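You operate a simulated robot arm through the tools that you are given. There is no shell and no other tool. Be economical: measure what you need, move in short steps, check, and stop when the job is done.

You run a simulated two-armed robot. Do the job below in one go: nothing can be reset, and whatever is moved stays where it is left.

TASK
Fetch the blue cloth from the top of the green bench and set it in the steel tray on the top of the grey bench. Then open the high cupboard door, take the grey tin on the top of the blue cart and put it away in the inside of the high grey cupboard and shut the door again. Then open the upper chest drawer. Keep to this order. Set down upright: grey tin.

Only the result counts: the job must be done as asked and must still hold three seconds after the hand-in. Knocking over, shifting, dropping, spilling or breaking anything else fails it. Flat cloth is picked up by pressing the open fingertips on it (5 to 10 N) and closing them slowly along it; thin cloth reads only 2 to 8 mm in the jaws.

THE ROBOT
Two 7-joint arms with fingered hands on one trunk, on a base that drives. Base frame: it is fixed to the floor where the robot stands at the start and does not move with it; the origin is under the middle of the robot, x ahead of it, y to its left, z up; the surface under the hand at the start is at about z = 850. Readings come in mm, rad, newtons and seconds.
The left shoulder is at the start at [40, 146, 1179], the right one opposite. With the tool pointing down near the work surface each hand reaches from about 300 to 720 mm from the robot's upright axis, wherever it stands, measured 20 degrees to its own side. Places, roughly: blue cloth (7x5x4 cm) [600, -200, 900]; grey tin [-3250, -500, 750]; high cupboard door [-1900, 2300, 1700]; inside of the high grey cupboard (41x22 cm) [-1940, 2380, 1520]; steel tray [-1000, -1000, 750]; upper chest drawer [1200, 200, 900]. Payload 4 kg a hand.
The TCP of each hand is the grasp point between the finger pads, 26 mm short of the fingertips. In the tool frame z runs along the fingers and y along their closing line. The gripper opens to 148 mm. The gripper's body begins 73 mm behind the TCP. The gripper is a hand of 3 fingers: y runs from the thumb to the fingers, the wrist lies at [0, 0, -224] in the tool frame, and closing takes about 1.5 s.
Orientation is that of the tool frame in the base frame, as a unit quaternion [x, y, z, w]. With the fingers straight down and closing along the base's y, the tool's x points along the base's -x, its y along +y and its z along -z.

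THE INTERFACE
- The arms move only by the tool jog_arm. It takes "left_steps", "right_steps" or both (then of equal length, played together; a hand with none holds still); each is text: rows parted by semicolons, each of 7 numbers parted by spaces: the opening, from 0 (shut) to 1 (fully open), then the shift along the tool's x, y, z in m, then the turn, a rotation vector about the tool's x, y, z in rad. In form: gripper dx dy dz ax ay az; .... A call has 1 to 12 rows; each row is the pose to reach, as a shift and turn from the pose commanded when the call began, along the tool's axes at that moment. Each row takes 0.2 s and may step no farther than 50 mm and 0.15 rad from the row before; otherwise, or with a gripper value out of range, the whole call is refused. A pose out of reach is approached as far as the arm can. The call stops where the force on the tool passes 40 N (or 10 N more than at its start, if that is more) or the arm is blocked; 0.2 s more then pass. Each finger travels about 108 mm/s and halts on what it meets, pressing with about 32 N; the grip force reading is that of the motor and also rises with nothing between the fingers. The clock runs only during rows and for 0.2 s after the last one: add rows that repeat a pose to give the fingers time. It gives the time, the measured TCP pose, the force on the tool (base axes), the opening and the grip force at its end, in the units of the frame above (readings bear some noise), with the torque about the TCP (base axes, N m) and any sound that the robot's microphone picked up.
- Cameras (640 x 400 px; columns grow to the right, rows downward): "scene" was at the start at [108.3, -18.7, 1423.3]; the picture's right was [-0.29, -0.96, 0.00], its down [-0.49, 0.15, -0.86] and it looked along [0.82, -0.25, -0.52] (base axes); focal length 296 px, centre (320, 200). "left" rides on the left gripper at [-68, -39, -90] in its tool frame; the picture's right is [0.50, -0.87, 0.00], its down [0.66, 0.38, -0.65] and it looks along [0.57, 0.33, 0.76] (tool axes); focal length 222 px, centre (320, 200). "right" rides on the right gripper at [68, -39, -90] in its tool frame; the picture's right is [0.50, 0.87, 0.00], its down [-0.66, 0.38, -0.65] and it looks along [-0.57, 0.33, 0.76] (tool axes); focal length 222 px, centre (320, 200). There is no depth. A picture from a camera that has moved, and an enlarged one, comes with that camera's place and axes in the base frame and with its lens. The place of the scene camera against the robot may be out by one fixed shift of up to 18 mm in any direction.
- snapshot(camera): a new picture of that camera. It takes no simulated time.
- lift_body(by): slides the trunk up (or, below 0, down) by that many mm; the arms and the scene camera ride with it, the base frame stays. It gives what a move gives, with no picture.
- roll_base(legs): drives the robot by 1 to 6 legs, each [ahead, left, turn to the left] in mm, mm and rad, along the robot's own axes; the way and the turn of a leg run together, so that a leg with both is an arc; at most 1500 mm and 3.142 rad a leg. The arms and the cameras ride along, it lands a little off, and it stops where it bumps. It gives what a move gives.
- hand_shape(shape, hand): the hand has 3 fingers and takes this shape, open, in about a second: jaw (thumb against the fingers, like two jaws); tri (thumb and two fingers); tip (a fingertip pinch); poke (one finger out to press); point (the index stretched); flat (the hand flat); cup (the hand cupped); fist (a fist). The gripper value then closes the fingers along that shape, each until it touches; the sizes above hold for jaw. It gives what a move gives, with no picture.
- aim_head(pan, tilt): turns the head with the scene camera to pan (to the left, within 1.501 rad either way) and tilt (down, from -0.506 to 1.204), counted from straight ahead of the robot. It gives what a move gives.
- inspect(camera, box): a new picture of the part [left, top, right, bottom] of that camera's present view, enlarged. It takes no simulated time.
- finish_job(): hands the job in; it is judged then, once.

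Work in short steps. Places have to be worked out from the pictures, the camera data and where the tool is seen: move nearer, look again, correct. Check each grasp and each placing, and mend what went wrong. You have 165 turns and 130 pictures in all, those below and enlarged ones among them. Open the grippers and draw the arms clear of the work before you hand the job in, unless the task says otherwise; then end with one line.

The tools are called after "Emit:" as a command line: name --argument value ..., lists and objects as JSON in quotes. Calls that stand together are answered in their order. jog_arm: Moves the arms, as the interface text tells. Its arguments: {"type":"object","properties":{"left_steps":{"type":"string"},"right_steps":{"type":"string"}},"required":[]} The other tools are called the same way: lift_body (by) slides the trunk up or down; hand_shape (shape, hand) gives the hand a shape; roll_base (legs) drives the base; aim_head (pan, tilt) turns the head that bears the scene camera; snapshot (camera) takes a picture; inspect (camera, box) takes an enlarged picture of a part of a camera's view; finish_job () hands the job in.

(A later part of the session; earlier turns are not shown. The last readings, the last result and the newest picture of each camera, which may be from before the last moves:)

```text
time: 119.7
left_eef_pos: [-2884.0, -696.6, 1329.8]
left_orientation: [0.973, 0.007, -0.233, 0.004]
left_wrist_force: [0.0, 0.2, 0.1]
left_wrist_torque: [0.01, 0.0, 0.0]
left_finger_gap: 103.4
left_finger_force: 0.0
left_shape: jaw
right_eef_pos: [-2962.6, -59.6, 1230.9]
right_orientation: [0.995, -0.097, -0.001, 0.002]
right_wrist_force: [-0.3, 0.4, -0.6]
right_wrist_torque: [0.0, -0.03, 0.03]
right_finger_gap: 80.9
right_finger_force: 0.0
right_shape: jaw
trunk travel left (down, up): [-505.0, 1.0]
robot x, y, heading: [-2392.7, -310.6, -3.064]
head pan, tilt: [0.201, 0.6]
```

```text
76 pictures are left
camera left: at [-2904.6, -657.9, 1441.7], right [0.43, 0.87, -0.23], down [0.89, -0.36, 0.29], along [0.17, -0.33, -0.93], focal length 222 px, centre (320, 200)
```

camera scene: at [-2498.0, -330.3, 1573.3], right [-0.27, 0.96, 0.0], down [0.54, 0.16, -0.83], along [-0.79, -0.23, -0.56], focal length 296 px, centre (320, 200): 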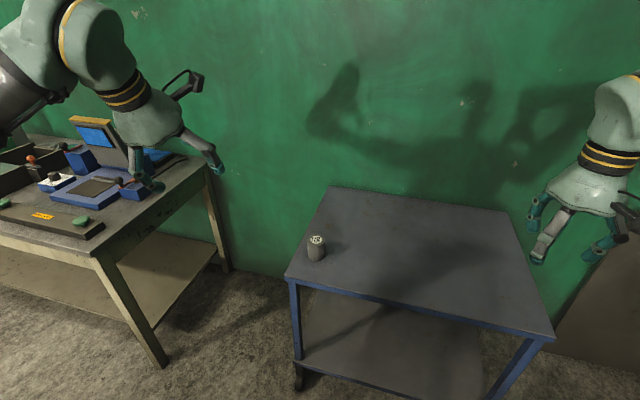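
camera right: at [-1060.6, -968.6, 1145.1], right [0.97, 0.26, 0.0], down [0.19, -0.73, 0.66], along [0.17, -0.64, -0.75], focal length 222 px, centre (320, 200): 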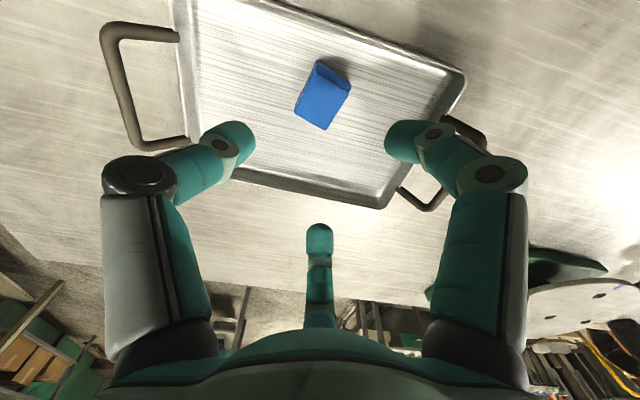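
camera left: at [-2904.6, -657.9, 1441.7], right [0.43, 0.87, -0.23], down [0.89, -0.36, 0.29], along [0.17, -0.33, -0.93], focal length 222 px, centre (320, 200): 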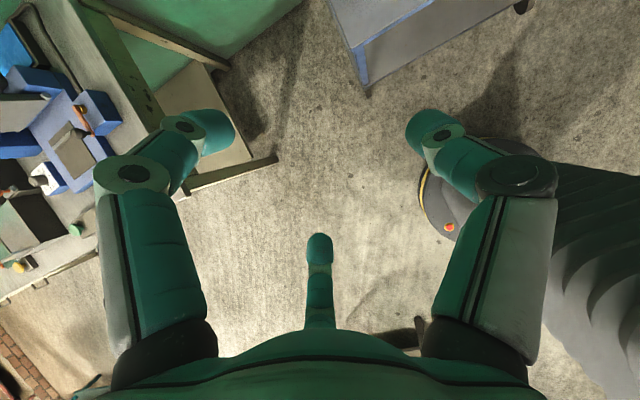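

Triangulating, the tin is near (−3240,−560) on a cart top at z about 790. I drive ahead, square up, and lower the trunk.

Emit:
roll_base --legs '[[370, -15, -0.075]]'

Emit:
lift_body --by -180

Emit:
snapshot --camera "left"

Emit:
snapshot --camera "scene"

```text
time: 122.1
left_eef_pos: [-3288.9, -650.7, 1332.1]
left_orientation: [0.972, -0.035, -0.234, -0.005]
left_wrist_force: [0.4, -0.4, -0.6]
left_wrist_torque: [-0.03, 0.01, 0.0]
left_finger_gap: 103.3
left_finger_force: 0.2
left_shape: jaw
right_eef_pos: [-3310.5, -9.5, 1232.5]
right_orientation: [0.99, -0.142, -0.002, 0.002]
right_wrist_force: [0.5, 0.4, 0.3]
right_wrist_torque: [0.01, 0.02, -0.02]
right_finger_gap: 80.9
right_finger_force: 0.0
right_shape: jaw
trunk travel left (down, up): [-505.0, 1.0]
robot x, y, heading: [-2768.0, -309.4, 3.129]
head pan, tilt: [0.201, 0.6]
```

```text
time: 124.1
left_eef_pos: [-3291.3, -651.6, 1149.7]
left_orientation: [0.972, -0.036, -0.233, -0.006]
left_wrist_force: [-0.1, -0.4, -0.6]
left_wrist_torque: [-0.02, 0.0, -0.03]
left_finger_gap: 103.5
left_finger_force: 0.0
left_shape: jaw
right_eef_pos: [-3314.4, -9.5, 1052.5]
right_orientation: [0.99, -0.141, 0.0, 0.002]
right_wrist_force: [-0.5, -0.1, -0.3]
right_wrist_torque: [0.01, -0.01, 0.02]
right_finger_gap: 81.0
right_finger_force: 0.1
right_shape: jaw
trunk travel left (down, up): [-325.0, 181.0]
robot x, y, heading: [-2768.5, -311.0, 3.131]
head pan, tilt: [0.201, 0.6]
```

```text
75 pictures are left
camera left: at [-3307.7, -610.3, 1262.1], right [0.51, 0.83, -0.23], down [0.85, -0.44, 0.29], along [0.14, -0.34, -0.93], focal length 222 px, centre (320, 200)
```

left: 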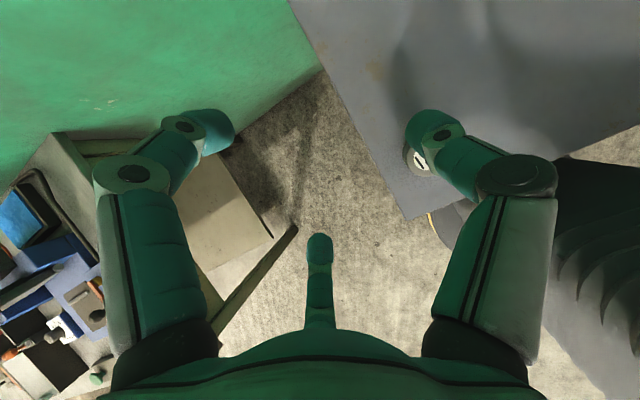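

```text
74 pictures are left
camera scene: at [-2874.9, -318.8, 1393.3], right [-0.19, 0.98, 0.0], down [0.55, 0.11, -0.82], along [-0.81, -0.16, -0.57], focal length 296 px, centre (320, 200)
```

scene: 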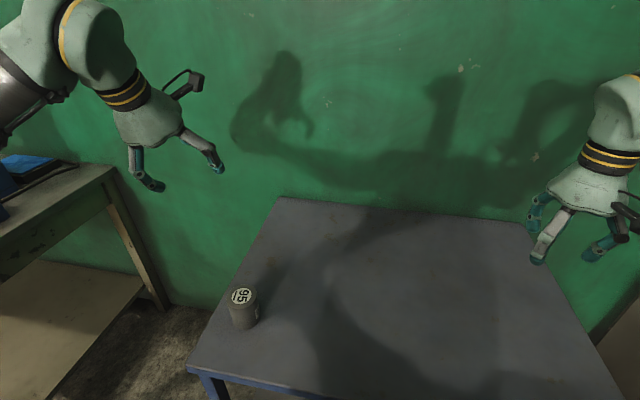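

Tin top is at about (−3233,−570,880). I hover the hand above it at z 975.

Emit:
jog_arm --left_steps "0.7 0.025 -0.017 0.027 0 0 0; 0.7 0.05 -0.035 0.054 0 0 0; 0.7 0.075 -0.052 0.081 0 0 0; 0.7 0.1 -0.07 0.108 0 0 0; 0.7 0.1276 -0.087 0.133 0 0 0"

Emit:
snapshot --camera "left"

Emit:
snapshot --camera "scene"

```text
time: 125.3
left_eef_pos: [-3232.2, -567.5, 974.7]
left_orientation: [0.972, -0.035, -0.233, -0.005]
left_wrist_force: [-0.1, -0.4, -0.4]
left_wrist_torque: [-0.02, 0.04, -0.01]
left_finger_gap: 103.3
left_finger_force: 0.1
left_shape: jaw
right_eef_pos: [-3314.6, -9.3, 1052.3]
right_orientation: [0.99, -0.14, 0.0, 0.001]
right_wrist_force: [-0.6, -0.7, -0.5]
right_wrist_torque: [0.01, 0.02, 0.01]
right_finger_gap: 80.7
right_finger_force: 0.0
right_shape: jaw
trunk travel left (down, up): [-325.0, 181.0]
robot x, y, heading: [-2771.2, -308.8, 3.133]
head pan, tilt: [0.201, 0.6]
```

```text
73 pictures are left
camera left: at [-3248.3, -526.7, 1086.2], right [0.51, 0.83, -0.23], down [0.85, -0.44, 0.29], along [0.14, -0.34, -0.93], focal length 222 px, centre (320, 200)
```

left: 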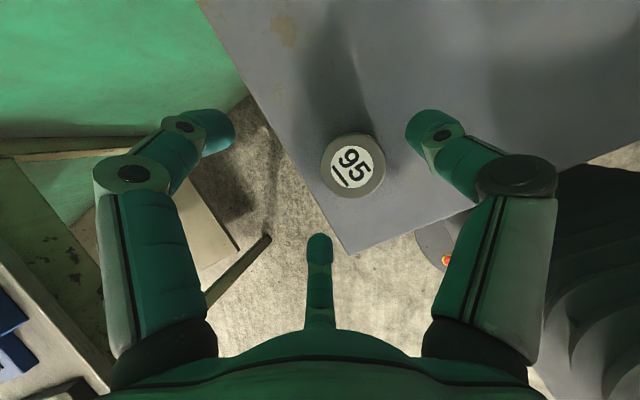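

```text
72 pictures are left
camera scene: at [-2875.1, -318.8, 1393.3], right [-0.19, 0.98, 0.0], down [0.55, 0.11, -0.82], along [-0.81, -0.16, -0.57], focal length 296 px, centre (320, 200)
```

scene: 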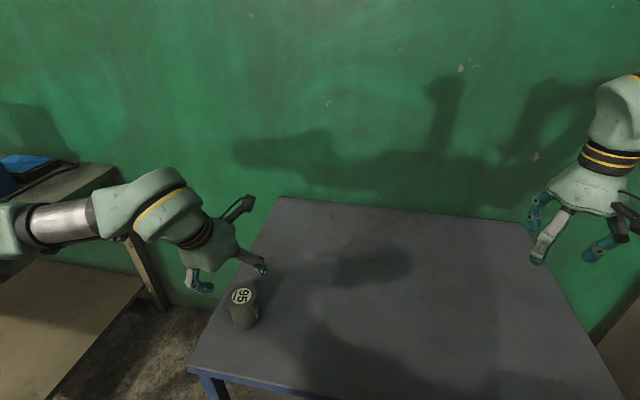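

Tin top centre reads (−3229,−559), about 60 mm across and about 70 mm tall. I correct sideways and go down vertically with the fingers partly closed, watching force.

Emit:
jog_arm --left_steps "0.6 0.003 -0.008 0 0 0 0; 0.55 0.016 -0.008 0.027 0 0 0; 0.55 0.03 -0.008 0.053 0 0 0; 0.55 0.043 -0.008 0.08 0 0 0; 0.55 0.053 -0.008 0.1 0 0 0"

Emit:
snapshot --camera "left"

Emit:
inspect --camera "scene" --box '[160, 220, 320, 340]'

```text
time: 126.5
left_eef_pos: [-3229.8, -560.1, 860.9]
left_orientation: [0.972, -0.037, -0.232, -0.006]
left_wrist_force: [0.0, -0.4, -0.2]
left_wrist_torque: [0.0, 0.01, 0.03]
left_finger_gap: 81.8
left_finger_force: 0.1
left_shape: jaw
right_eef_pos: [-3313.6, -9.3, 1052.0]
right_orientation: [0.99, -0.141, -0.001, 0.001]
right_wrist_force: [0.1, 0.4, 0.0]
right_wrist_torque: [-0.01, -0.03, -0.01]
right_finger_gap: 80.8
right_finger_force: 0.1
right_shape: jaw
trunk travel left (down, up): [-325.0, 181.0]
robot x, y, heading: [-2770.3, -308.7, 3.138]
head pan, tilt: [0.201, 0.6]
```

```text
71 pictures are left
camera left: at [-3246.8, -519.9, 973.0], right [0.51, 0.83, -0.23], down [0.85, -0.44, 0.29], along [0.14, -0.34, -0.93], focal length 222 px, centre (320, 200)
```

left: 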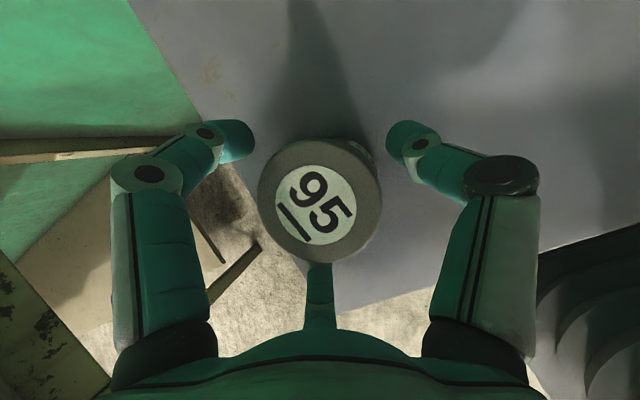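

```text
3.33 times, centred on (240, 280) of scene
camera zoom: at [-2875.1, -319.0, 1393.3], right [-0.19, 0.98, 0.0], down [0.55, 0.11, -0.82], along [-0.81, -0.16, -0.57], focal length 986 px, centre (587, -67)
```

zoom: 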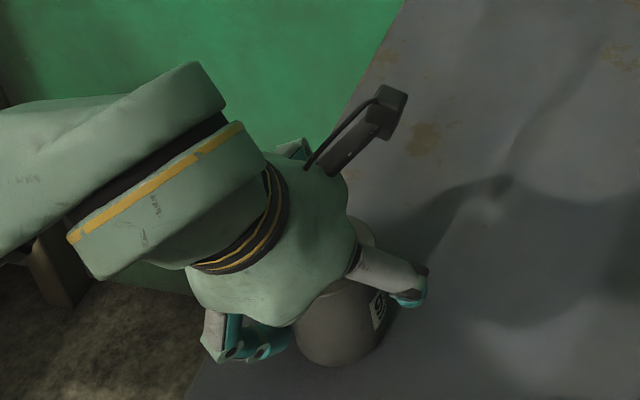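

Well centred (tin at −3230,−558). I go 12 mm lower, then close gently.

Emit:
jog_arm --left_steps "0.55 0.003 -0.001 0.006 0 0 0; 0.55 0.0055 -0.002 0.0107 0 0 0; 0.5 0.0055 -0.002 0.0107 0 0 0"

```text
time: 127.3
left_eef_pos: [-3227.8, -559.2, 849.3]
left_orientation: [0.972, -0.035, -0.233, -0.006]
left_wrist_force: [0.6, 0.2, -1.2]
left_wrist_torque: [-0.02, -0.05, 0.03]
left_finger_gap: 75.4
left_finger_force: 0.1
left_shape: jaw
right_eef_pos: [-3313.7, -10.2, 1052.2]
right_orientation: [0.99, -0.142, -0.001, 0.002]
right_wrist_force: [-0.3, -0.8, 0.5]
right_wrist_torque: [0.0, 0.02, 0.03]
right_finger_gap: 80.9
right_finger_force: 0.2
right_shape: jaw
trunk travel left (down, up): [-325.0, 181.0]
robot x, y, heading: [-2767.8, -313.7, 3.135]
head pan, tilt: [0.201, 0.6]
```

Emit:
jog_arm --left_steps "0.45 0.001 0 0.003 0 0 0; 0.4 0.002 0 0.005 0 0 0; 0.3 0.002 0 0.005 0 0 0; 0.2 0.002 0 0.005 0 0 0; 0.1 0.002 0 0.005 0 0 0; 0 0.002 0 0.005 0 0 0; 0 0.002 0 0.005 0 0 0; 0 0.002 0 0.005 0 0 0"

Emit:
snapshot --camera "left"

```text
time: 129.1
left_eef_pos: [-3229.5, -557.6, 844.9]
left_orientation: [0.971, -0.035, -0.235, -0.005]
left_wrist_force: [-2.3, -0.1, 7.8]
left_wrist_torque: [0.11, -0.22, 0.03]
left_finger_gap: 56.7
left_finger_force: 32.0
left_shape: jaw
right_eef_pos: [-3312.6, -8.3, 1051.6]
right_orientation: [0.99, -0.142, -0.002, 0.003]
right_wrist_force: [0.0, 0.3, 0.5]
right_wrist_torque: [0.0, 0.0, 0.0]
right_finger_gap: 81.1
right_finger_force: 0.1
right_shape: jaw
trunk travel left (down, up): [-325.0, 181.0]
robot x, y, heading: [-2772.7, -309.8, 3.13]
head pan, tilt: [0.201, 0.6]
```

```text
69 pictures are left
camera left: at [-3245.4, -517.6, 956.7], right [0.51, 0.83, -0.23], down [0.85, -0.44, 0.29], along [0.14, -0.34, -0.93], focal length 222 px, centre (320, 200)
```

left: 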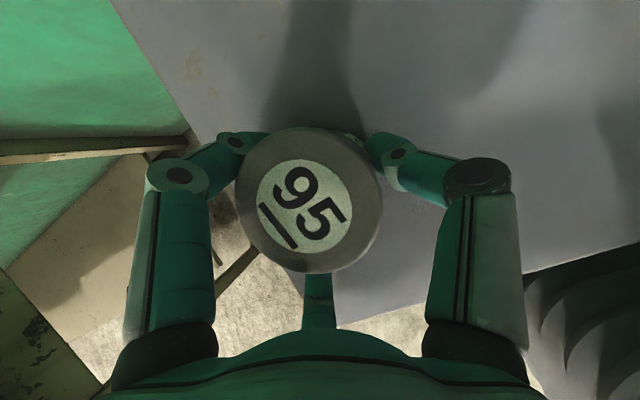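

Gripped at a 57 mm gap. I lift it vertically and check.

Emit:
jog_arm --left_steps "0 -0.005 0 -0.009 0 0 0; 0 -0.014 0 -0.027 0 0 0; 0 -0.027 0 -0.054 0 0 0; 0 -0.041 0 -0.08 0 0 0; 0 -0.054 0 -0.107 0 0 0; 0 -0.068 0 -0.134 0 0 0"

Emit:
snapshot --camera "left"

Emit:
inspect --camera "scene" --box '[140, 140, 340, 300]'

```text
time: 130.5
left_eef_pos: [-3227.4, -559.5, 995.3]
left_orientation: [0.972, -0.034, -0.233, -0.005]
left_wrist_force: [-0.1, -0.2, -3.1]
left_wrist_torque: [-0.01, 0.0, -0.01]
left_finger_gap: 56.3
left_finger_force: 32.0
left_shape: jaw
right_eef_pos: [-3313.1, -10.0, 1052.5]
right_orientation: [0.99, -0.141, -0.001, 0.001]
right_wrist_force: [-0.9, -0.6, -0.9]
right_wrist_torque: [0.01, -0.02, -0.02]
right_finger_gap: 80.8
right_finger_force: 0.0
right_shape: jaw
trunk travel left (down, up): [-325.0, 181.0]
robot x, y, heading: [-2766.5, -310.2, 3.134]
head pan, tilt: [0.201, 0.6]
```

```text
68 pictures are left
camera left: at [-3243.9, -519.0, 1106.7], right [0.51, 0.83, -0.23], down [0.85, -0.44, 0.29], along [0.14, -0.34, -0.93], focal length 222 px, centre (320, 200)
```

left: 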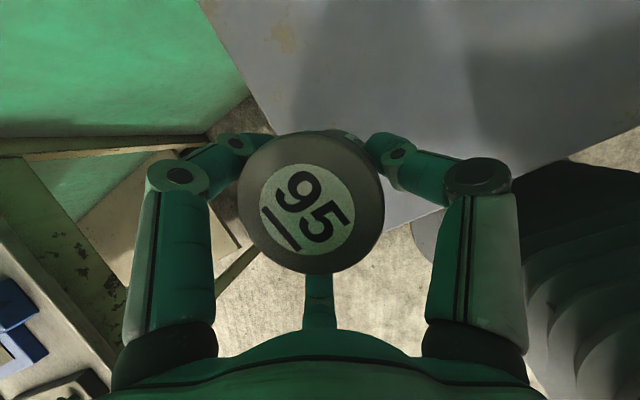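

```text
2.50 times, centred on (240, 220) of scene
camera zoom: at [-2874.8, -318.6, 1393.3], right [-0.19, 0.98, 0.0], down [0.55, 0.11, -0.82], along [-0.81, -0.16, -0.57], focal length 740 px, centre (520, 150)
```

zoom: 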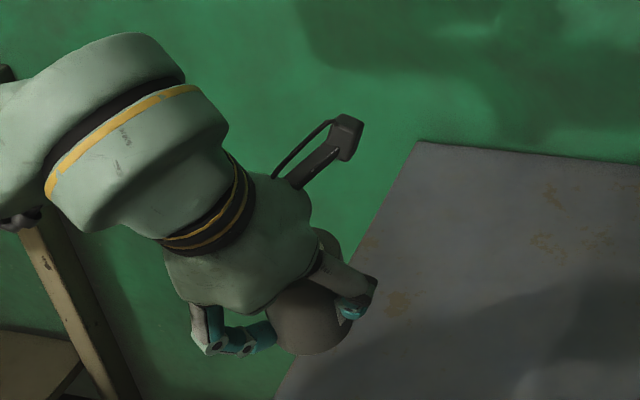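

The tin is held firmly (about 3 N). I drive back, turn to face the cupboard and approach it on its right side.

Emit:
roll_base --legs '[[-400, 0, 0], [0, 0, -1.57], [700, -380, 0], [700, -380, 0]]'

Emit:
lift_body --by 180

Emit:
aim_head --pan 0.25 --tilt -0.1

Emit:
snapshot --camera "scene"

```text
time: 144.5
left_eef_pos: [-1905.8, 1547.8, 994.2]
left_orientation: [-0.675, 0.7, 0.164, 0.166]
left_wrist_force: [0.0, 0.3, -3.5]
left_wrist_torque: [-0.02, 0.01, -0.02]
left_finger_gap: 56.4
left_finger_force: 32.2
left_shape: jaw
right_eef_pos: [-1358.1, 1653.6, 1051.7]
right_orientation: [-0.615, 0.789, 0.002, 0.0]
right_wrist_force: [0.3, -0.1, 0.2]
right_wrist_torque: [-0.01, 0.05, -0.01]
right_finger_gap: 80.7
right_finger_force: 0.0
right_shape: jaw
trunk travel left (down, up): [-325.0, 181.0]
robot x, y, heading: [-1641.7, 1100.3, 1.6]
head pan, tilt: [0.201, 0.6]
```

```text
time: 146.5
left_eef_pos: [-1906.4, 1548.3, 1172.9]
left_orientation: [-0.675, 0.701, 0.163, 0.166]
left_wrist_force: [0.0, 0.5, -3.8]
left_wrist_torque: [-0.02, 0.0, 0.04]
left_finger_gap: 56.2
left_finger_force: 31.7
left_shape: jaw
right_eef_pos: [-1359.4, 1655.0, 1231.4]
right_orientation: [-0.614, 0.789, 0.002, -0.001]
right_wrist_force: [0.3, -0.8, 0.4]
right_wrist_torque: [-0.01, 0.0, 0.03]
right_finger_gap: 80.9
right_finger_force: 0.1
right_shape: jaw
trunk travel left (down, up): [-505.0, 1.0]
robot x, y, heading: [-1641.3, 1097.8, 1.598]
head pan, tilt: [0.201, 0.6]
```

```text
time: 147.6
left_eef_pos: [-1905.9, 1546.8, 1175.0]
left_orientation: [-0.675, 0.7, 0.164, 0.166]
left_wrist_force: [0.6, 0.4, -3.0]
left_wrist_torque: [0.0, 0.01, 0.01]
left_finger_gap: 55.8
left_finger_force: 32.5
left_shape: jaw
right_eef_pos: [-1359.3, 1654.5, 1231.1]
right_orientation: [-0.614, 0.789, 0.002, 0.0]
right_wrist_force: [-0.4, -1.4, 0.8]
right_wrist_torque: [0.02, -0.01, 0.0]
right_finger_gap: 81.0
right_finger_force: 0.1
right_shape: jaw
trunk travel left (down, up): [-505.0, 1.0]
robot x, y, heading: [-1641.1, 1097.8, 1.598]
head pan, tilt: [0.25, -0.099]
```

```text
66 pictures are left
camera scene: at [-1661.9, 1211.3, 1637.2], right [0.96, 0.27, 0.0], down [-0.03, 0.09, -1.0], along [-0.27, 0.96, 0.1], focal length 296 px, centre (320, 200)
```

scene: 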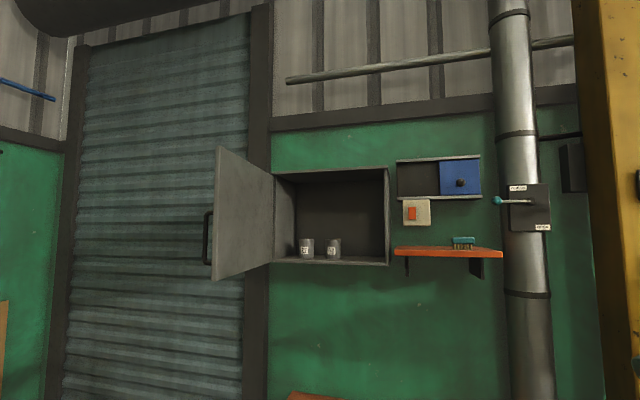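

The door is still open. I raise the tin with the arm, keeping its tilt.

Emit:
jog_arm --left_steps "0 -0.019 0 -0.0375 0 0 0; 0 -0.038 0 -0.075 0 0 0; 0 -0.057 0 -0.1125 0 0 0; 0 -0.076 0 -0.15 0 0 0; 0 -0.095 0 -0.1875 0 0 0; 0 -0.114 0 -0.225 0 0 0; 0 -0.133 0 -0.2625 0 0 0; 0 -0.152 0 -0.3 0 0 0; 0 -0.171 0 -0.3375 0 0 0; 0 -0.19 0 -0.375 0 0 0"

Emit:
snapshot --camera "scene"

```text
time: 149.8
left_eef_pos: [-1902.2, 1543.2, 1596.5]
left_orientation: [-0.675, 0.7, 0.164, 0.166]
left_wrist_force: [-0.3, -0.3, -3.3]
left_wrist_torque: [0.0, 0.01, 0.0]
left_finger_gap: 55.9
left_finger_force: 32.1
left_shape: jaw
right_eef_pos: [-1357.2, 1654.4, 1230.7]
right_orientation: [-0.615, 0.789, 0.002, -0.001]
right_wrist_force: [-0.3, -0.6, 0.2]
right_wrist_torque: [-0.02, 0.0, 0.0]
right_finger_gap: 80.9
right_finger_force: 0.0
right_shape: jaw
trunk travel left (down, up): [-505.0, 1.0]
robot x, y, heading: [-1641.8, 1102.6, 1.596]
head pan, tilt: [0.25, -0.099]
```

```text
65 pictures are left
camera scene: at [-1659.9, 1210.1, 1637.4], right [0.96, 0.27, 0.0], down [-0.03, 0.1, -0.99], along [-0.27, 0.96, 0.1], focal length 296 px, centre (320, 200)
```

scene: 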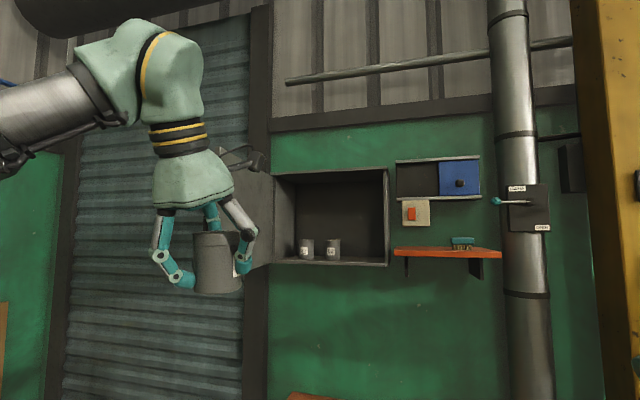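

I check where the elbow and forearm are, since the open door stands to the left.

Emit:
aim_head --pan 0.95 --tilt 0.0

Emit:
snapshot --camera "scene"

```text
time: 150.9
left_eef_pos: [-1903.3, 1544.8, 1593.9]
left_orientation: [-0.675, 0.7, 0.163, 0.166]
left_wrist_force: [-0.4, 0.0, -2.4]
left_wrist_torque: [-0.01, -0.01, 0.05]
left_finger_gap: 55.8
left_finger_force: 32.4
left_shape: jaw
right_eef_pos: [-1359.7, 1654.0, 1230.9]
right_orientation: [-0.614, 0.789, 0.003, 0.0]
right_wrist_force: [-0.6, 0.1, -0.1]
right_wrist_torque: [0.02, 0.02, -0.03]
right_finger_gap: 80.9
right_finger_force: 0.1
right_shape: jaw
trunk travel left (down, up): [-505.0, 1.0]
robot x, y, heading: [-1640.8, 1099.5, 1.601]
head pan, tilt: [0.949, 0.0]
```

```text
64 pictures are left
camera scene: at [-1712.9, 1178.2, 1628.5], right [0.56, 0.83, 0.0], down [0.0, 0.0, -1.0], along [-0.83, 0.56, 0.0], focal length 296 px, centre (320, 200)
```

scene: 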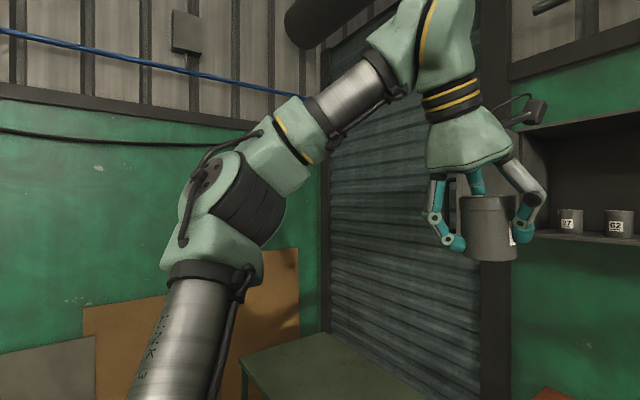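

The elbow stays clear of the door. I tuck the right arm back, then drive so that the tin is just outside the opening, at its right part.

Emit:
jog_arm --right_steps "0.55 0.04 -0.01 0 0 0 0; 0.55 0.08 -0.02 0 0 0 0; 0.55 0.12 -0.03 0 0 0 0; 0.55 0.16 -0.04 0 0 0 0; 0.55 0.19 -0.047 0 0 0 0"

Emit:
roll_base --legs '[[300, -48, -0.015], [270, -48, -0.015]]'

Emit:
aim_head --pan 0.3 --tilt 0.0

Emit:
snapshot --camera "scene"

Emit:
snapshot --camera "left"

```text
time: 152.1
left_eef_pos: [-1903.5, 1541.4, 1596.3]
left_orientation: [-0.674, 0.7, 0.164, 0.167]
left_wrist_force: [-0.7, -0.9, -2.6]
left_wrist_torque: [-0.01, 0.02, 0.02]
left_finger_gap: 56.3
left_finger_force: 32.2
left_shape: jaw
right_eef_pos: [-1358.6, 1455.3, 1230.3]
right_orientation: [-0.614, 0.789, 0.003, 0.0]
right_wrist_force: [0.5, 0.0, 0.3]
right_wrist_torque: [0.04, 0.01, 0.02]
right_finger_gap: 80.9
right_finger_force: 0.1
right_shape: jaw
trunk travel left (down, up): [-505.0, 1.0]
robot x, y, heading: [-1640.1, 1094.8, 1.6]
head pan, tilt: [0.949, 0.0]
```

```text
time: 155.6
left_eef_pos: [-1810.7, 2111.4, 1597.2]
left_orientation: [-0.668, 0.706, 0.163, 0.17]
left_wrist_force: [-0.2, -0.1, -2.2]
left_wrist_torque: [0.04, 0.01, -0.01]
left_finger_gap: 56.0
left_finger_force: 32.1
left_shape: jaw
right_eef_pos: [-1266.6, 2015.6, 1230.8]
right_orientation: [-0.607, 0.795, 0.003, 0.001]
right_wrist_force: [-0.1, -0.1, 0.3]
right_wrist_torque: [0.05, 0.02, 0.03]
right_finger_gap: 81.1
right_finger_force: 0.1
right_shape: jaw
trunk travel left (down, up): [-505.0, 1.0]
robot x, y, heading: [-1553.3, 1663.3, 1.584]
head pan, tilt: [0.949, 0.0]
```

```text
time: 156.7
left_eef_pos: [-1809.4, 2116.5, 1594.5]
left_orientation: [-0.668, 0.707, 0.162, 0.168]
left_wrist_force: [-0.6, -0.1, -3.1]
left_wrist_torque: [-0.03, 0.0, -0.02]
left_finger_gap: 56.0
left_finger_force: 31.9
left_shape: jaw
right_eef_pos: [-1265.8, 2017.4, 1228.9]
right_orientation: [-0.607, 0.795, 0.002, 0.0]
right_wrist_force: [0.0, 1.0, -0.3]
right_wrist_torque: [0.02, 0.0, 0.0]
right_finger_gap: 80.5
right_finger_force: 0.0
right_shape: jaw
trunk travel left (down, up): [-505.0, 1.0]
robot x, y, heading: [-1553.9, 1669.2, 1.586]
head pan, tilt: [0.3, 0.0]
```

```text
63 pictures are left
camera scene: at [-1579.4, 1780.0, 1628.4], right [0.95, 0.3, 0.0], down [0.0, 0.0, -1.0], along [-0.3, 0.95, 0.0], focal length 296 px, centre (320, 200)
```

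scene: 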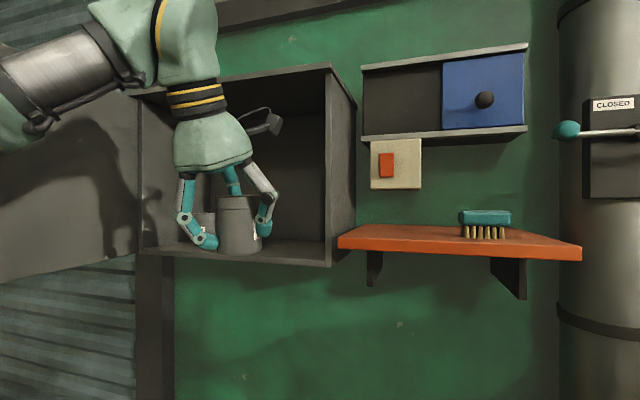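

```text
62 pictures are left
camera left: at [-1769.5, 2133.5, 1706.4], right [0.84, -0.49, -0.23], down [-0.43, -0.86, 0.29], along [-0.34, -0.14, -0.93], focal length 222 px, centre (320, 200)
```

left: 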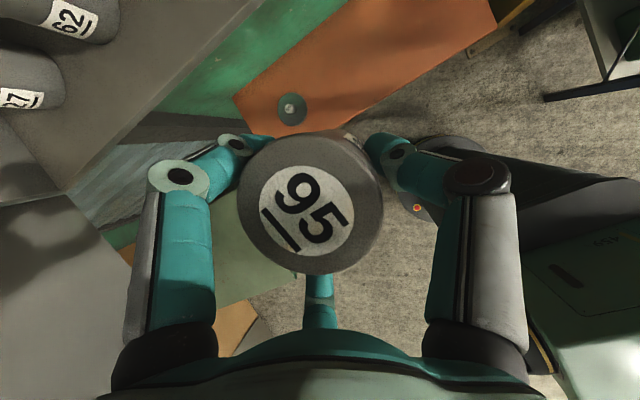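

I zoom on the cupboard floor edge and tin to measure height clearance.

Emit:
inspect --camera "scene" --box '[130, 150, 370, 300]'

```text
2.67 times, centred on (250, 225) of scene
camera zoom: at [-1579.4, 1780.0, 1628.4], right [0.95, 0.3, 0.0], down [0.0, 0.0, -1.0], along [-0.3, 0.95, 0.0], focal length 789 px, centre (507, 133)
```

zoom: 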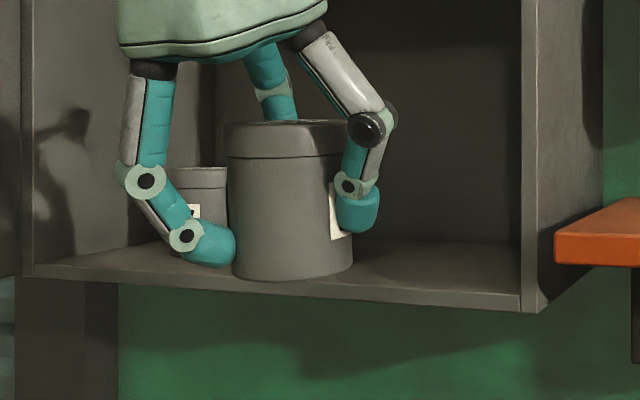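

Held tin bottom is at about 1547 and the cupboard floor about 1510, so there is room. I drive in slowly.

Emit:
roll_base --legs '[[110, 12, -0.013]]'

Emit:
snapshot --camera "scene"

Emit:
snapshot --camera "left"

```text
time: 157.8
left_eef_pos: [-1816.2, 2214.2, 1598.7]
left_orientation: [-0.663, 0.71, 0.164, 0.171]
left_wrist_force: [0.1, -1.5, -3.3]
left_wrist_torque: [0.04, 0.02, -0.01]
left_finger_gap: 56.0
left_finger_force: 31.9
left_shape: jaw
right_eef_pos: [-1274.4, 2111.1, 1231.4]
right_orientation: [-0.602, 0.798, 0.005, 0.001]
right_wrist_force: [-0.2, -0.4, 0.5]
right_wrist_torque: [0.01, -0.01, 0.02]
right_finger_gap: 80.9
right_finger_force: 0.0
right_shape: jaw
trunk travel left (down, up): [-505.0, 1.0]
robot x, y, heading: [-1569.7, 1773.4, 1.567]
head pan, tilt: [0.3, 0.0]
```

```text
60 pictures are left
camera scene: at [-1589.5, 1875.8, 1629.2], right [0.96, 0.29, 0.0], down [0.0, 0.01, -1.0], along [-0.29, 0.96, 0.01], focal length 296 px, centre (320, 200)
```

scene: 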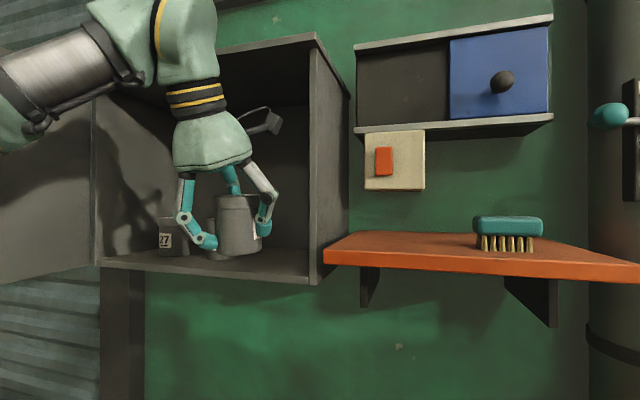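

```text
59 pictures are left
camera left: at [-1775.2, 2230.2, 1710.4], right [0.83, -0.5, -0.23], down [-0.44, -0.86, 0.28], along [-0.34, -0.13, -0.93], focal length 222 px, centre (320, 200)
```

left: 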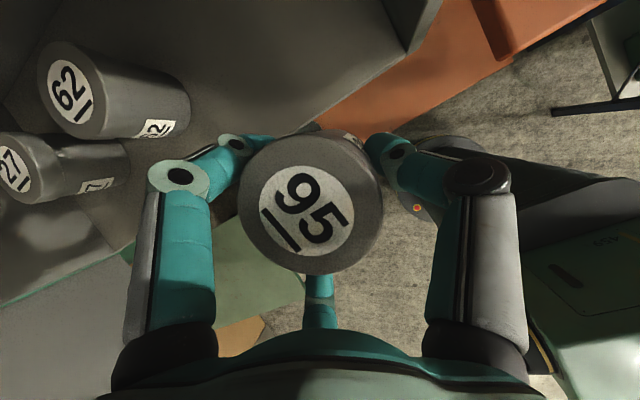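

Clearances measured: right wall x −1730, tin 62 at x −1936, front edge y 2273. I drive in another 108 mm.

Emit:
roll_base --legs '[[108, 4, 0]]'

Emit:
snapshot --camera "scene"

Emit:
snapshot --camera "left"

```text
time: 159.0
left_eef_pos: [-1820.6, 2316.2, 1598.8]
left_orientation: [-0.663, 0.71, 0.164, 0.173]
left_wrist_force: [0.3, -1.0, -2.0]
left_wrist_torque: [0.03, 0.0, 0.02]
left_finger_gap: 56.1
left_finger_force: 32.3
left_shape: jaw
right_eef_pos: [-1278.5, 2215.4, 1231.2]
right_orientation: [-0.604, 0.797, 0.006, 0.001]
right_wrist_force: [1.0, 0.3, -0.4]
right_wrist_torque: [0.04, -0.02, -0.02]
right_finger_gap: 80.9
right_finger_force: 0.1
right_shape: jaw
trunk travel left (down, up): [-505.0, 1.0]
robot x, y, heading: [-1569.4, 1873.6, 1.576]
head pan, tilt: [0.3, 0.0]
```

```text
58 pictures are left
camera scene: at [-1593.8, 1978.3, 1629.3], right [0.96, 0.29, 0.0], down [0.0, 0.01, -1.0], along [-0.29, 0.96, 0.01], focal length 296 px, centre (320, 200)
```

scene: 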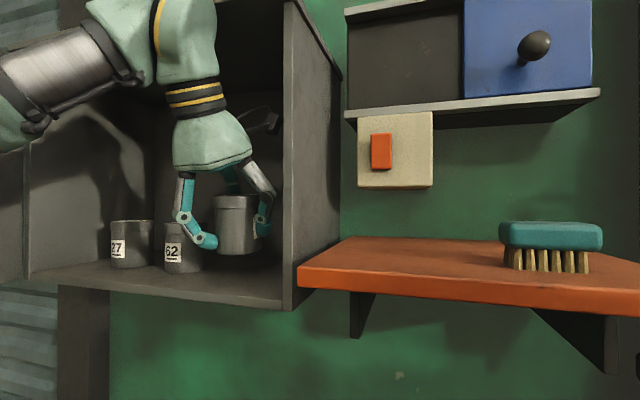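

```text
57 pictures are left
camera left: at [-1779.9, 2331.5, 1711.6], right [0.83, -0.5, -0.24], down [-0.43, -0.86, 0.28], along [-0.34, -0.13, -0.93], focal length 222 px, centre (320, 200)
```

left: 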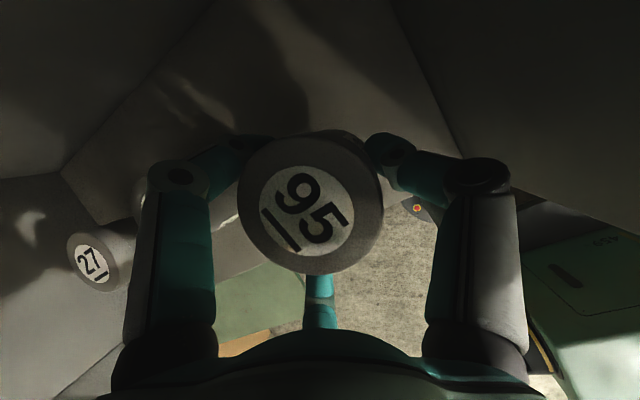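

The tin is inside, 14 mm behind the front edge or better. I lower it with the trunk.

Emit:
lift_body --by -28

Emit:
inspect --camera "scene" --box '[100, 140, 320, 310]'

```text
time: 159.8
left_eef_pos: [-1821.1, 2324.7, 1569.9]
left_orientation: [-0.664, 0.71, 0.162, 0.169]
left_wrist_force: [0.9, -1.1, -2.5]
left_wrist_torque: [-0.02, 0.01, -0.02]
left_finger_gap: 56.0
left_finger_force: 32.2
left_shape: jaw
right_eef_pos: [-1278.2, 2222.8, 1203.3]
right_orientation: [-0.603, 0.797, 0.004, 0.0]
right_wrist_force: [-0.7, -0.5, -0.3]
right_wrist_torque: [0.0, -0.02, 0.02]
right_finger_gap: 80.9
right_finger_force: 0.1
right_shape: jaw
trunk travel left (down, up): [-477.0, 29.0]
robot x, y, heading: [-1568.5, 1875.2, 1.567]
head pan, tilt: [0.3, 0.0]
```

```text
2.35 times, centred on (210, 225) of scene
camera zoom: at [-1594.1, 1987.5, 1601.3], right [0.96, 0.29, 0.0], down [0.0, 0.0, -1.0], along [-0.29, 0.96, 0.0], focal length 696 px, centre (579, 141)
```

zoom: 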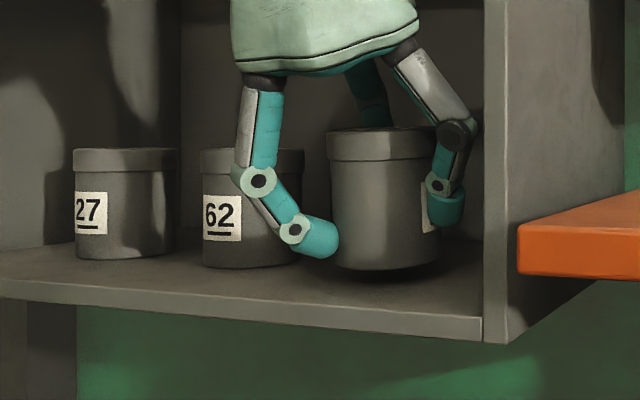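

About 10 mm still to go; the tin is upright. Lowering in small steps.

Emit:
lift_body --by -6

Emit:
lift_body --by -4

```text
time: 160.3
left_eef_pos: [-1820.9, 2326.4, 1563.3]
left_orientation: [-0.664, 0.71, 0.162, 0.17]
left_wrist_force: [0.4, -0.1, -3.2]
left_wrist_torque: [-0.01, -0.04, 0.03]
left_finger_gap: 55.9
left_finger_force: 32.0
left_shape: jaw
right_eef_pos: [-1279.2, 2223.2, 1197.7]
right_orientation: [-0.604, 0.797, 0.004, 0.0]
right_wrist_force: [-1.1, 0.1, 0.2]
right_wrist_torque: [0.0, 0.0, 0.04]
right_finger_gap: 80.8
right_finger_force: 0.0
right_shape: jaw
trunk travel left (down, up): [-471.0, 35.0]
robot x, y, heading: [-1568.1, 1876.0, 1.567]
head pan, tilt: [0.3, 0.0]
```

```text
time: 160.8
left_eef_pos: [-1819.8, 2327.0, 1559.3]
left_orientation: [-0.663, 0.71, 0.163, 0.171]
left_wrist_force: [0.4, 0.2, -2.6]
left_wrist_torque: [-0.03, -0.05, 0.0]
left_finger_gap: 56.0
left_finger_force: 32.0
left_shape: jaw
right_eef_pos: [-1278.5, 2224.7, 1192.9]
right_orientation: [-0.603, 0.798, 0.001, -0.001]
right_wrist_force: [-0.2, 0.2, -0.2]
right_wrist_torque: [-0.02, -0.02, 0.04]
right_finger_gap: 80.7
right_finger_force: 0.0
right_shape: jaw
trunk travel left (down, up): [-467.0, 39.0]
robot x, y, heading: [-1568.2, 1871.9, 1.566]
head pan, tilt: [0.3, 0.0]
```

Emit:
lift_body --by -3

Emit:
inspect --camera "scene" --box '[160, 160, 300, 280]'

```text
time: 161.3
left_eef_pos: [-1820.3, 2325.5, 1557.5]
left_orientation: [-0.663, 0.71, 0.164, 0.171]
left_wrist_force: [-0.2, 3.0, 9.9]
left_wrist_torque: [-0.19, -0.08, 0.04]
left_finger_gap: 56.0
left_finger_force: 31.8
left_shape: jaw
right_eef_pos: [-1277.1, 2224.0, 1190.9]
right_orientation: [-0.603, 0.798, 0.002, -0.001]
right_wrist_force: [-0.1, -0.5, 0.0]
right_wrist_torque: [-0.02, 0.0, -0.01]
right_finger_gap: 81.1
right_finger_force: 0.0
right_shape: jaw
trunk travel left (down, up): [-464.0, 42.0]
robot x, y, heading: [-1567.0, 1877.7, 1.574]
head pan, tilt: [0.3, 0.0]
```

```text
3.33 times, centred on (230, 220) of scene
camera zoom: at [-1593.4, 1988.9, 1588.7], right [0.96, 0.29, 0.0], down [0.0, 0.0, -1.0], along [-0.29, 0.96, 0.0], focal length 986 px, centre (620, 133)
```

zoom: 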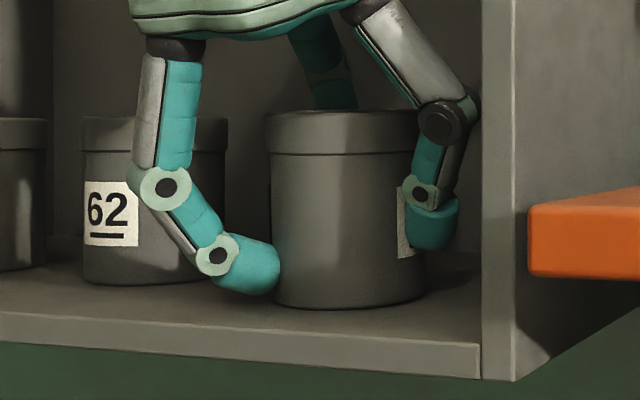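

Touchdown (10 N). I open gently while rising slightly so the low fingertip does not press the floor.

Emit:
jog_arm --left_steps "0.4 -0.0005 0 -0.001 0 0 0; 0.43 -0.001 0 -0.0015 0 0 0; 0.46 -0.001 0 -0.002 0 0 0; 0.5 -0.0015 0 -0.003 0 0 0; 0.54 -0.002 0 -0.004 0 0 0; 0.57 -0.002 0 -0.004 0 0 0; 0.57 -0.002 0 -0.004 0 0 0"

Emit:
inspect --camera "scene" --box '[160, 160, 300, 280]'

Emit:
snapshot --camera "left"

```text
time: 162.9
left_eef_pos: [-1821.1, 2325.9, 1561.7]
left_orientation: [-0.664, 0.71, 0.162, 0.17]
left_wrist_force: [0.2, 0.3, 0.0]
left_wrist_torque: [0.01, 0.0, 0.02]
left_finger_gap: 83.7
left_finger_force: 0.1
left_shape: jaw
right_eef_pos: [-1278.7, 2223.0, 1190.7]
right_orientation: [-0.603, 0.798, 0.003, -0.001]
right_wrist_force: [-0.5, -0.2, 0.3]
right_wrist_torque: [-0.03, 0.0, -0.02]
right_finger_gap: 80.7
right_finger_force: 0.0
right_shape: jaw
trunk travel left (down, up): [-464.0, 42.0]
robot x, y, heading: [-1568.4, 1875.8, 1.568]
head pan, tilt: [0.3, 0.0]
```

```text
3.33 times, centred on (230, 220) of scene
camera zoom: at [-1594.1, 1989.3, 1588.7], right [0.96, 0.29, 0.0], down [0.0, 0.0, -1.0], along [-0.29, 0.96, 0.0], focal length 986 px, centre (620, 133)
```

zoom: 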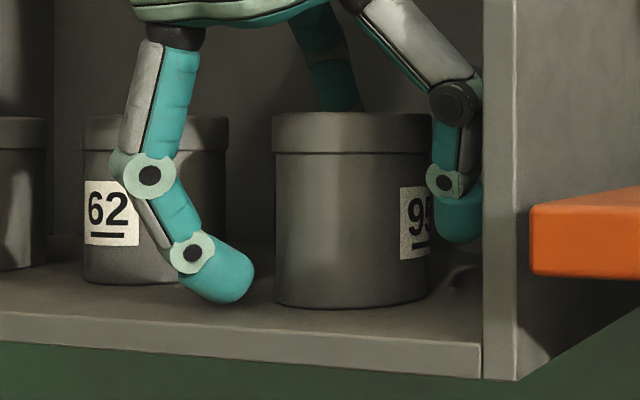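

```text
53 pictures are left
camera left: at [-1780.0, 2342.5, 1673.1], right [0.83, -0.5, -0.23], down [-0.44, -0.85, 0.28], along [-0.34, -0.14, -0.93], focal length 222 px, centre (320, 200)
```

left: 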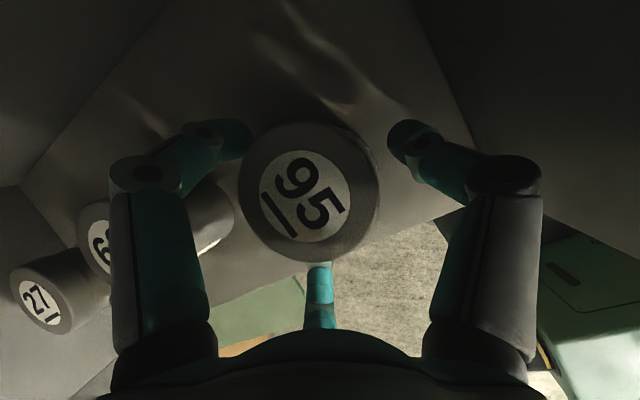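

The tin stands upright and free. I rise straight up 42 mm, widen the fingers, then back out.

Emit:
jog_arm --left_steps "0.57 -0.005 0 -0.009 0 0 0; 0.57 -0.01 0 -0.019 0 0 0; 0.6 -0.015 0 -0.029 0 0 0; 0.7 -0.019 0 -0.0375 0 0 0; 0.75 -0.019 0 -0.0375 0 0 0; 0.75 -0.019 0 -0.0375 0 0 0"

Emit:
inspect --camera "scene" --box '[120, 80, 320, 280]'

Emit:
snapshot --camera "left"

```text
time: 164.3
left_eef_pos: [-1820.7, 2326.0, 1603.3]
left_orientation: [-0.664, 0.71, 0.163, 0.17]
left_wrist_force: [-0.6, -0.3, 0.0]
left_wrist_torque: [0.01, 0.01, 0.01]
left_finger_gap: 110.7
left_finger_force: 0.0
left_shape: jaw
right_eef_pos: [-1278.9, 2223.8, 1190.2]
right_orientation: [-0.604, 0.797, 0.001, 0.0]
right_wrist_force: [0.4, -0.9, 0.2]
right_wrist_torque: [0.0, 0.03, 0.01]
right_finger_gap: 81.0
right_finger_force: 0.0
right_shape: jaw
trunk travel left (down, up): [-464.0, 42.0]
robot x, y, heading: [-1568.4, 1879.3, 1.572]
head pan, tilt: [0.3, 0.0]
```

```text
2.00 times, centred on (220, 180) of scene
camera zoom: at [-1594.4, 1989.4, 1588.7], right [0.96, 0.29, 0.0], down [0.0, 0.0, -1.0], along [-0.29, 0.96, 0.0], focal length 592 px, centre (520, 240)
```

zoom: 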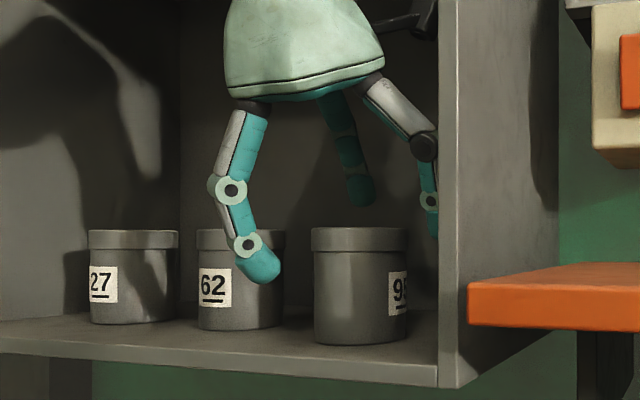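

```text
51 pictures are left
camera left: at [-1779.4, 2341.9, 1714.9], right [0.83, -0.5, -0.23], down [-0.44, -0.85, 0.28], along [-0.34, -0.14, -0.93], focal length 222 px, centre (320, 200)
```

left: 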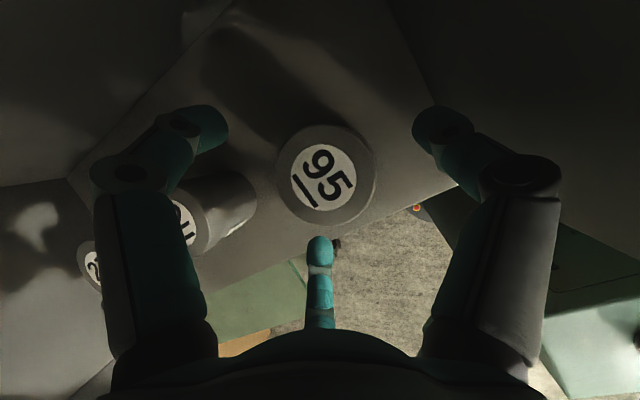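

The far finger is above the tin's lid and the others are to its sides. I back straight out.

Emit:
roll_base --legs '[[-120, 0, 0], [-280, 0, 0]]'

Emit:
snapshot --camera "scene"

```text
time: 167.1
left_eef_pos: [-1821.5, 1939.3, 1603.0]
left_orientation: [-0.664, 0.71, 0.161, 0.168]
left_wrist_force: [-0.2, 0.0, -0.1]
left_wrist_torque: [-0.01, 0.01, 0.02]
left_finger_gap: 110.9
left_finger_force: 0.0
left_shape: jaw
right_eef_pos: [-1280.3, 1837.7, 1189.0]
right_orientation: [-0.603, 0.797, 0.002, -0.001]
right_wrist_force: [-0.3, 0.3, 0.7]
right_wrist_torque: [-0.01, 0.02, 0.04]
right_finger_gap: 81.0
right_finger_force: 0.1
right_shape: jaw
trunk travel left (down, up): [-464.0, 42.0]
robot x, y, heading: [-1570.6, 1485.0, 1.571]
head pan, tilt: [0.3, 0.0]
```

```text
50 pictures are left
camera scene: at [-1595.4, 1602.7, 1588.4], right [0.96, 0.29, 0.0], down [0.0, 0.0, -1.0], along [-0.29, 0.96, 0.0], focal length 296 px, centre (320, 200)
```

scene: 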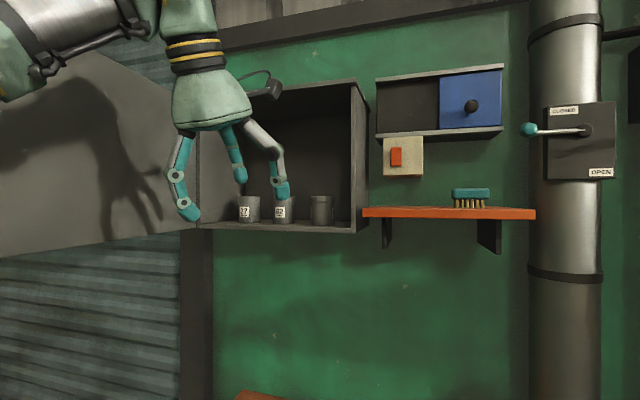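

The tin is in place. To shut the door I turn the left hand horizontal with closed fingers.

Emit:
jog_arm --left_steps "0.6 -0.006 0 0.003 0 -0.1375 0; 0.5 -0.012 0 0.006 0 -0.275 0; 0.4 -0.018 0 0.009 0 -0.4125 0; 0.3 -0.024 0 0.012 0 -0.55 0; 0.2 -0.03 0 0.015 0 -0.6875 0; 0.1 -0.036 0 0.018 0 -0.825 0; 0 -0.042 0 0.021 0 -0.9625 0; 0 -0.048 0 0.024 0 -1.1 0; 0 -0.048 0 0.024 0 -1.1 0"

Emit:
roll_base --legs '[[-330, 0, 0], [0, 430, 0]]'

Emit:
aim_head --pan 0.4 --tilt 0.0

Emit:
snapshot --camera "scene"

```text
time: 169.1
left_eef_pos: [-1817.8, 1988.5, 1605.6]
left_orientation: [-0.481, 0.516, 0.486, 0.517]
left_wrist_force: [0.3, -0.2, 0.4]
left_wrist_torque: [-0.03, 0.01, 0.02]
left_finger_gap: 0.1
left_finger_force: 32.1
left_shape: jaw
right_eef_pos: [-1280.1, 1835.7, 1190.1]
right_orientation: [-0.603, 0.798, 0.003, -0.001]
right_wrist_force: [-0.4, 0.2, 0.3]
right_wrist_torque: [0.0, 0.01, -0.04]
right_finger_gap: 80.9
right_finger_force: 0.1
right_shape: jaw
trunk travel left (down, up): [-464.0, 42.0]
robot x, y, heading: [-1570.1, 1487.4, 1.572]
head pan, tilt: [0.3, 0.0]
```

```text
time: 173.4
left_eef_pos: [-2230.7, 1670.3, 1605.0]
left_orientation: [-0.477, 0.521, 0.482, 0.519]
left_wrist_force: [-0.6, 0.4, 0.3]
left_wrist_torque: [-0.03, 0.01, -0.02]
left_finger_gap: 0.0
left_finger_force: 31.8
left_shape: jaw
right_eef_pos: [-1695.5, 1508.1, 1189.2]
right_orientation: [-0.598, 0.801, 0.003, -0.002]
right_wrist_force: [-0.1, 0.1, 0.1]
right_wrist_torque: [-0.02, 0.0, -0.01]
right_finger_gap: 80.7
right_finger_force: 0.1
right_shape: jaw
trunk travel left (down, up): [-464.0, 42.0]
robot x, y, heading: [-1992.2, 1162.0, 1.56]
head pan, tilt: [0.3, 0.0]
```

```text
time: 174.1
left_eef_pos: [-2233.1, 1670.3, 1606.1]
left_orientation: [-0.477, 0.52, 0.482, 0.519]
left_wrist_force: [0.4, 0.1, -0.9]
left_wrist_torque: [0.01, 0.01, 0.01]
left_finger_gap: 0.0
left_finger_force: 32.2
left_shape: jaw
right_eef_pos: [-1697.4, 1508.5, 1190.0]
right_orientation: [-0.598, 0.802, 0.003, -0.001]
right_wrist_force: [0.6, -0.9, -0.5]
right_wrist_torque: [0.0, 0.05, -0.01]
right_finger_gap: 80.9
right_finger_force: 0.0
right_shape: jaw
trunk travel left (down, up): [-464.0, 42.0]
robot x, y, heading: [-1994.4, 1167.6, 1.558]
head pan, tilt: [0.4, 0.0]
```

```text
49 pictures are left
camera scene: at [-2023.6, 1274.6, 1588.7], right [0.93, 0.38, 0.0], down [0.0, 0.0, -1.0], along [-0.38, 0.93, 0.0], focal length 296 px, centre (320, 200)
```

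scene: 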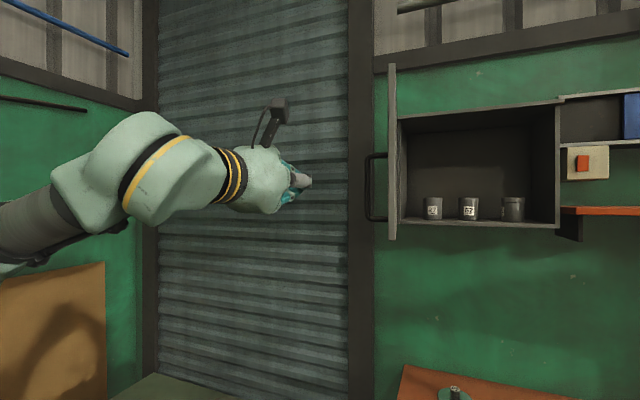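

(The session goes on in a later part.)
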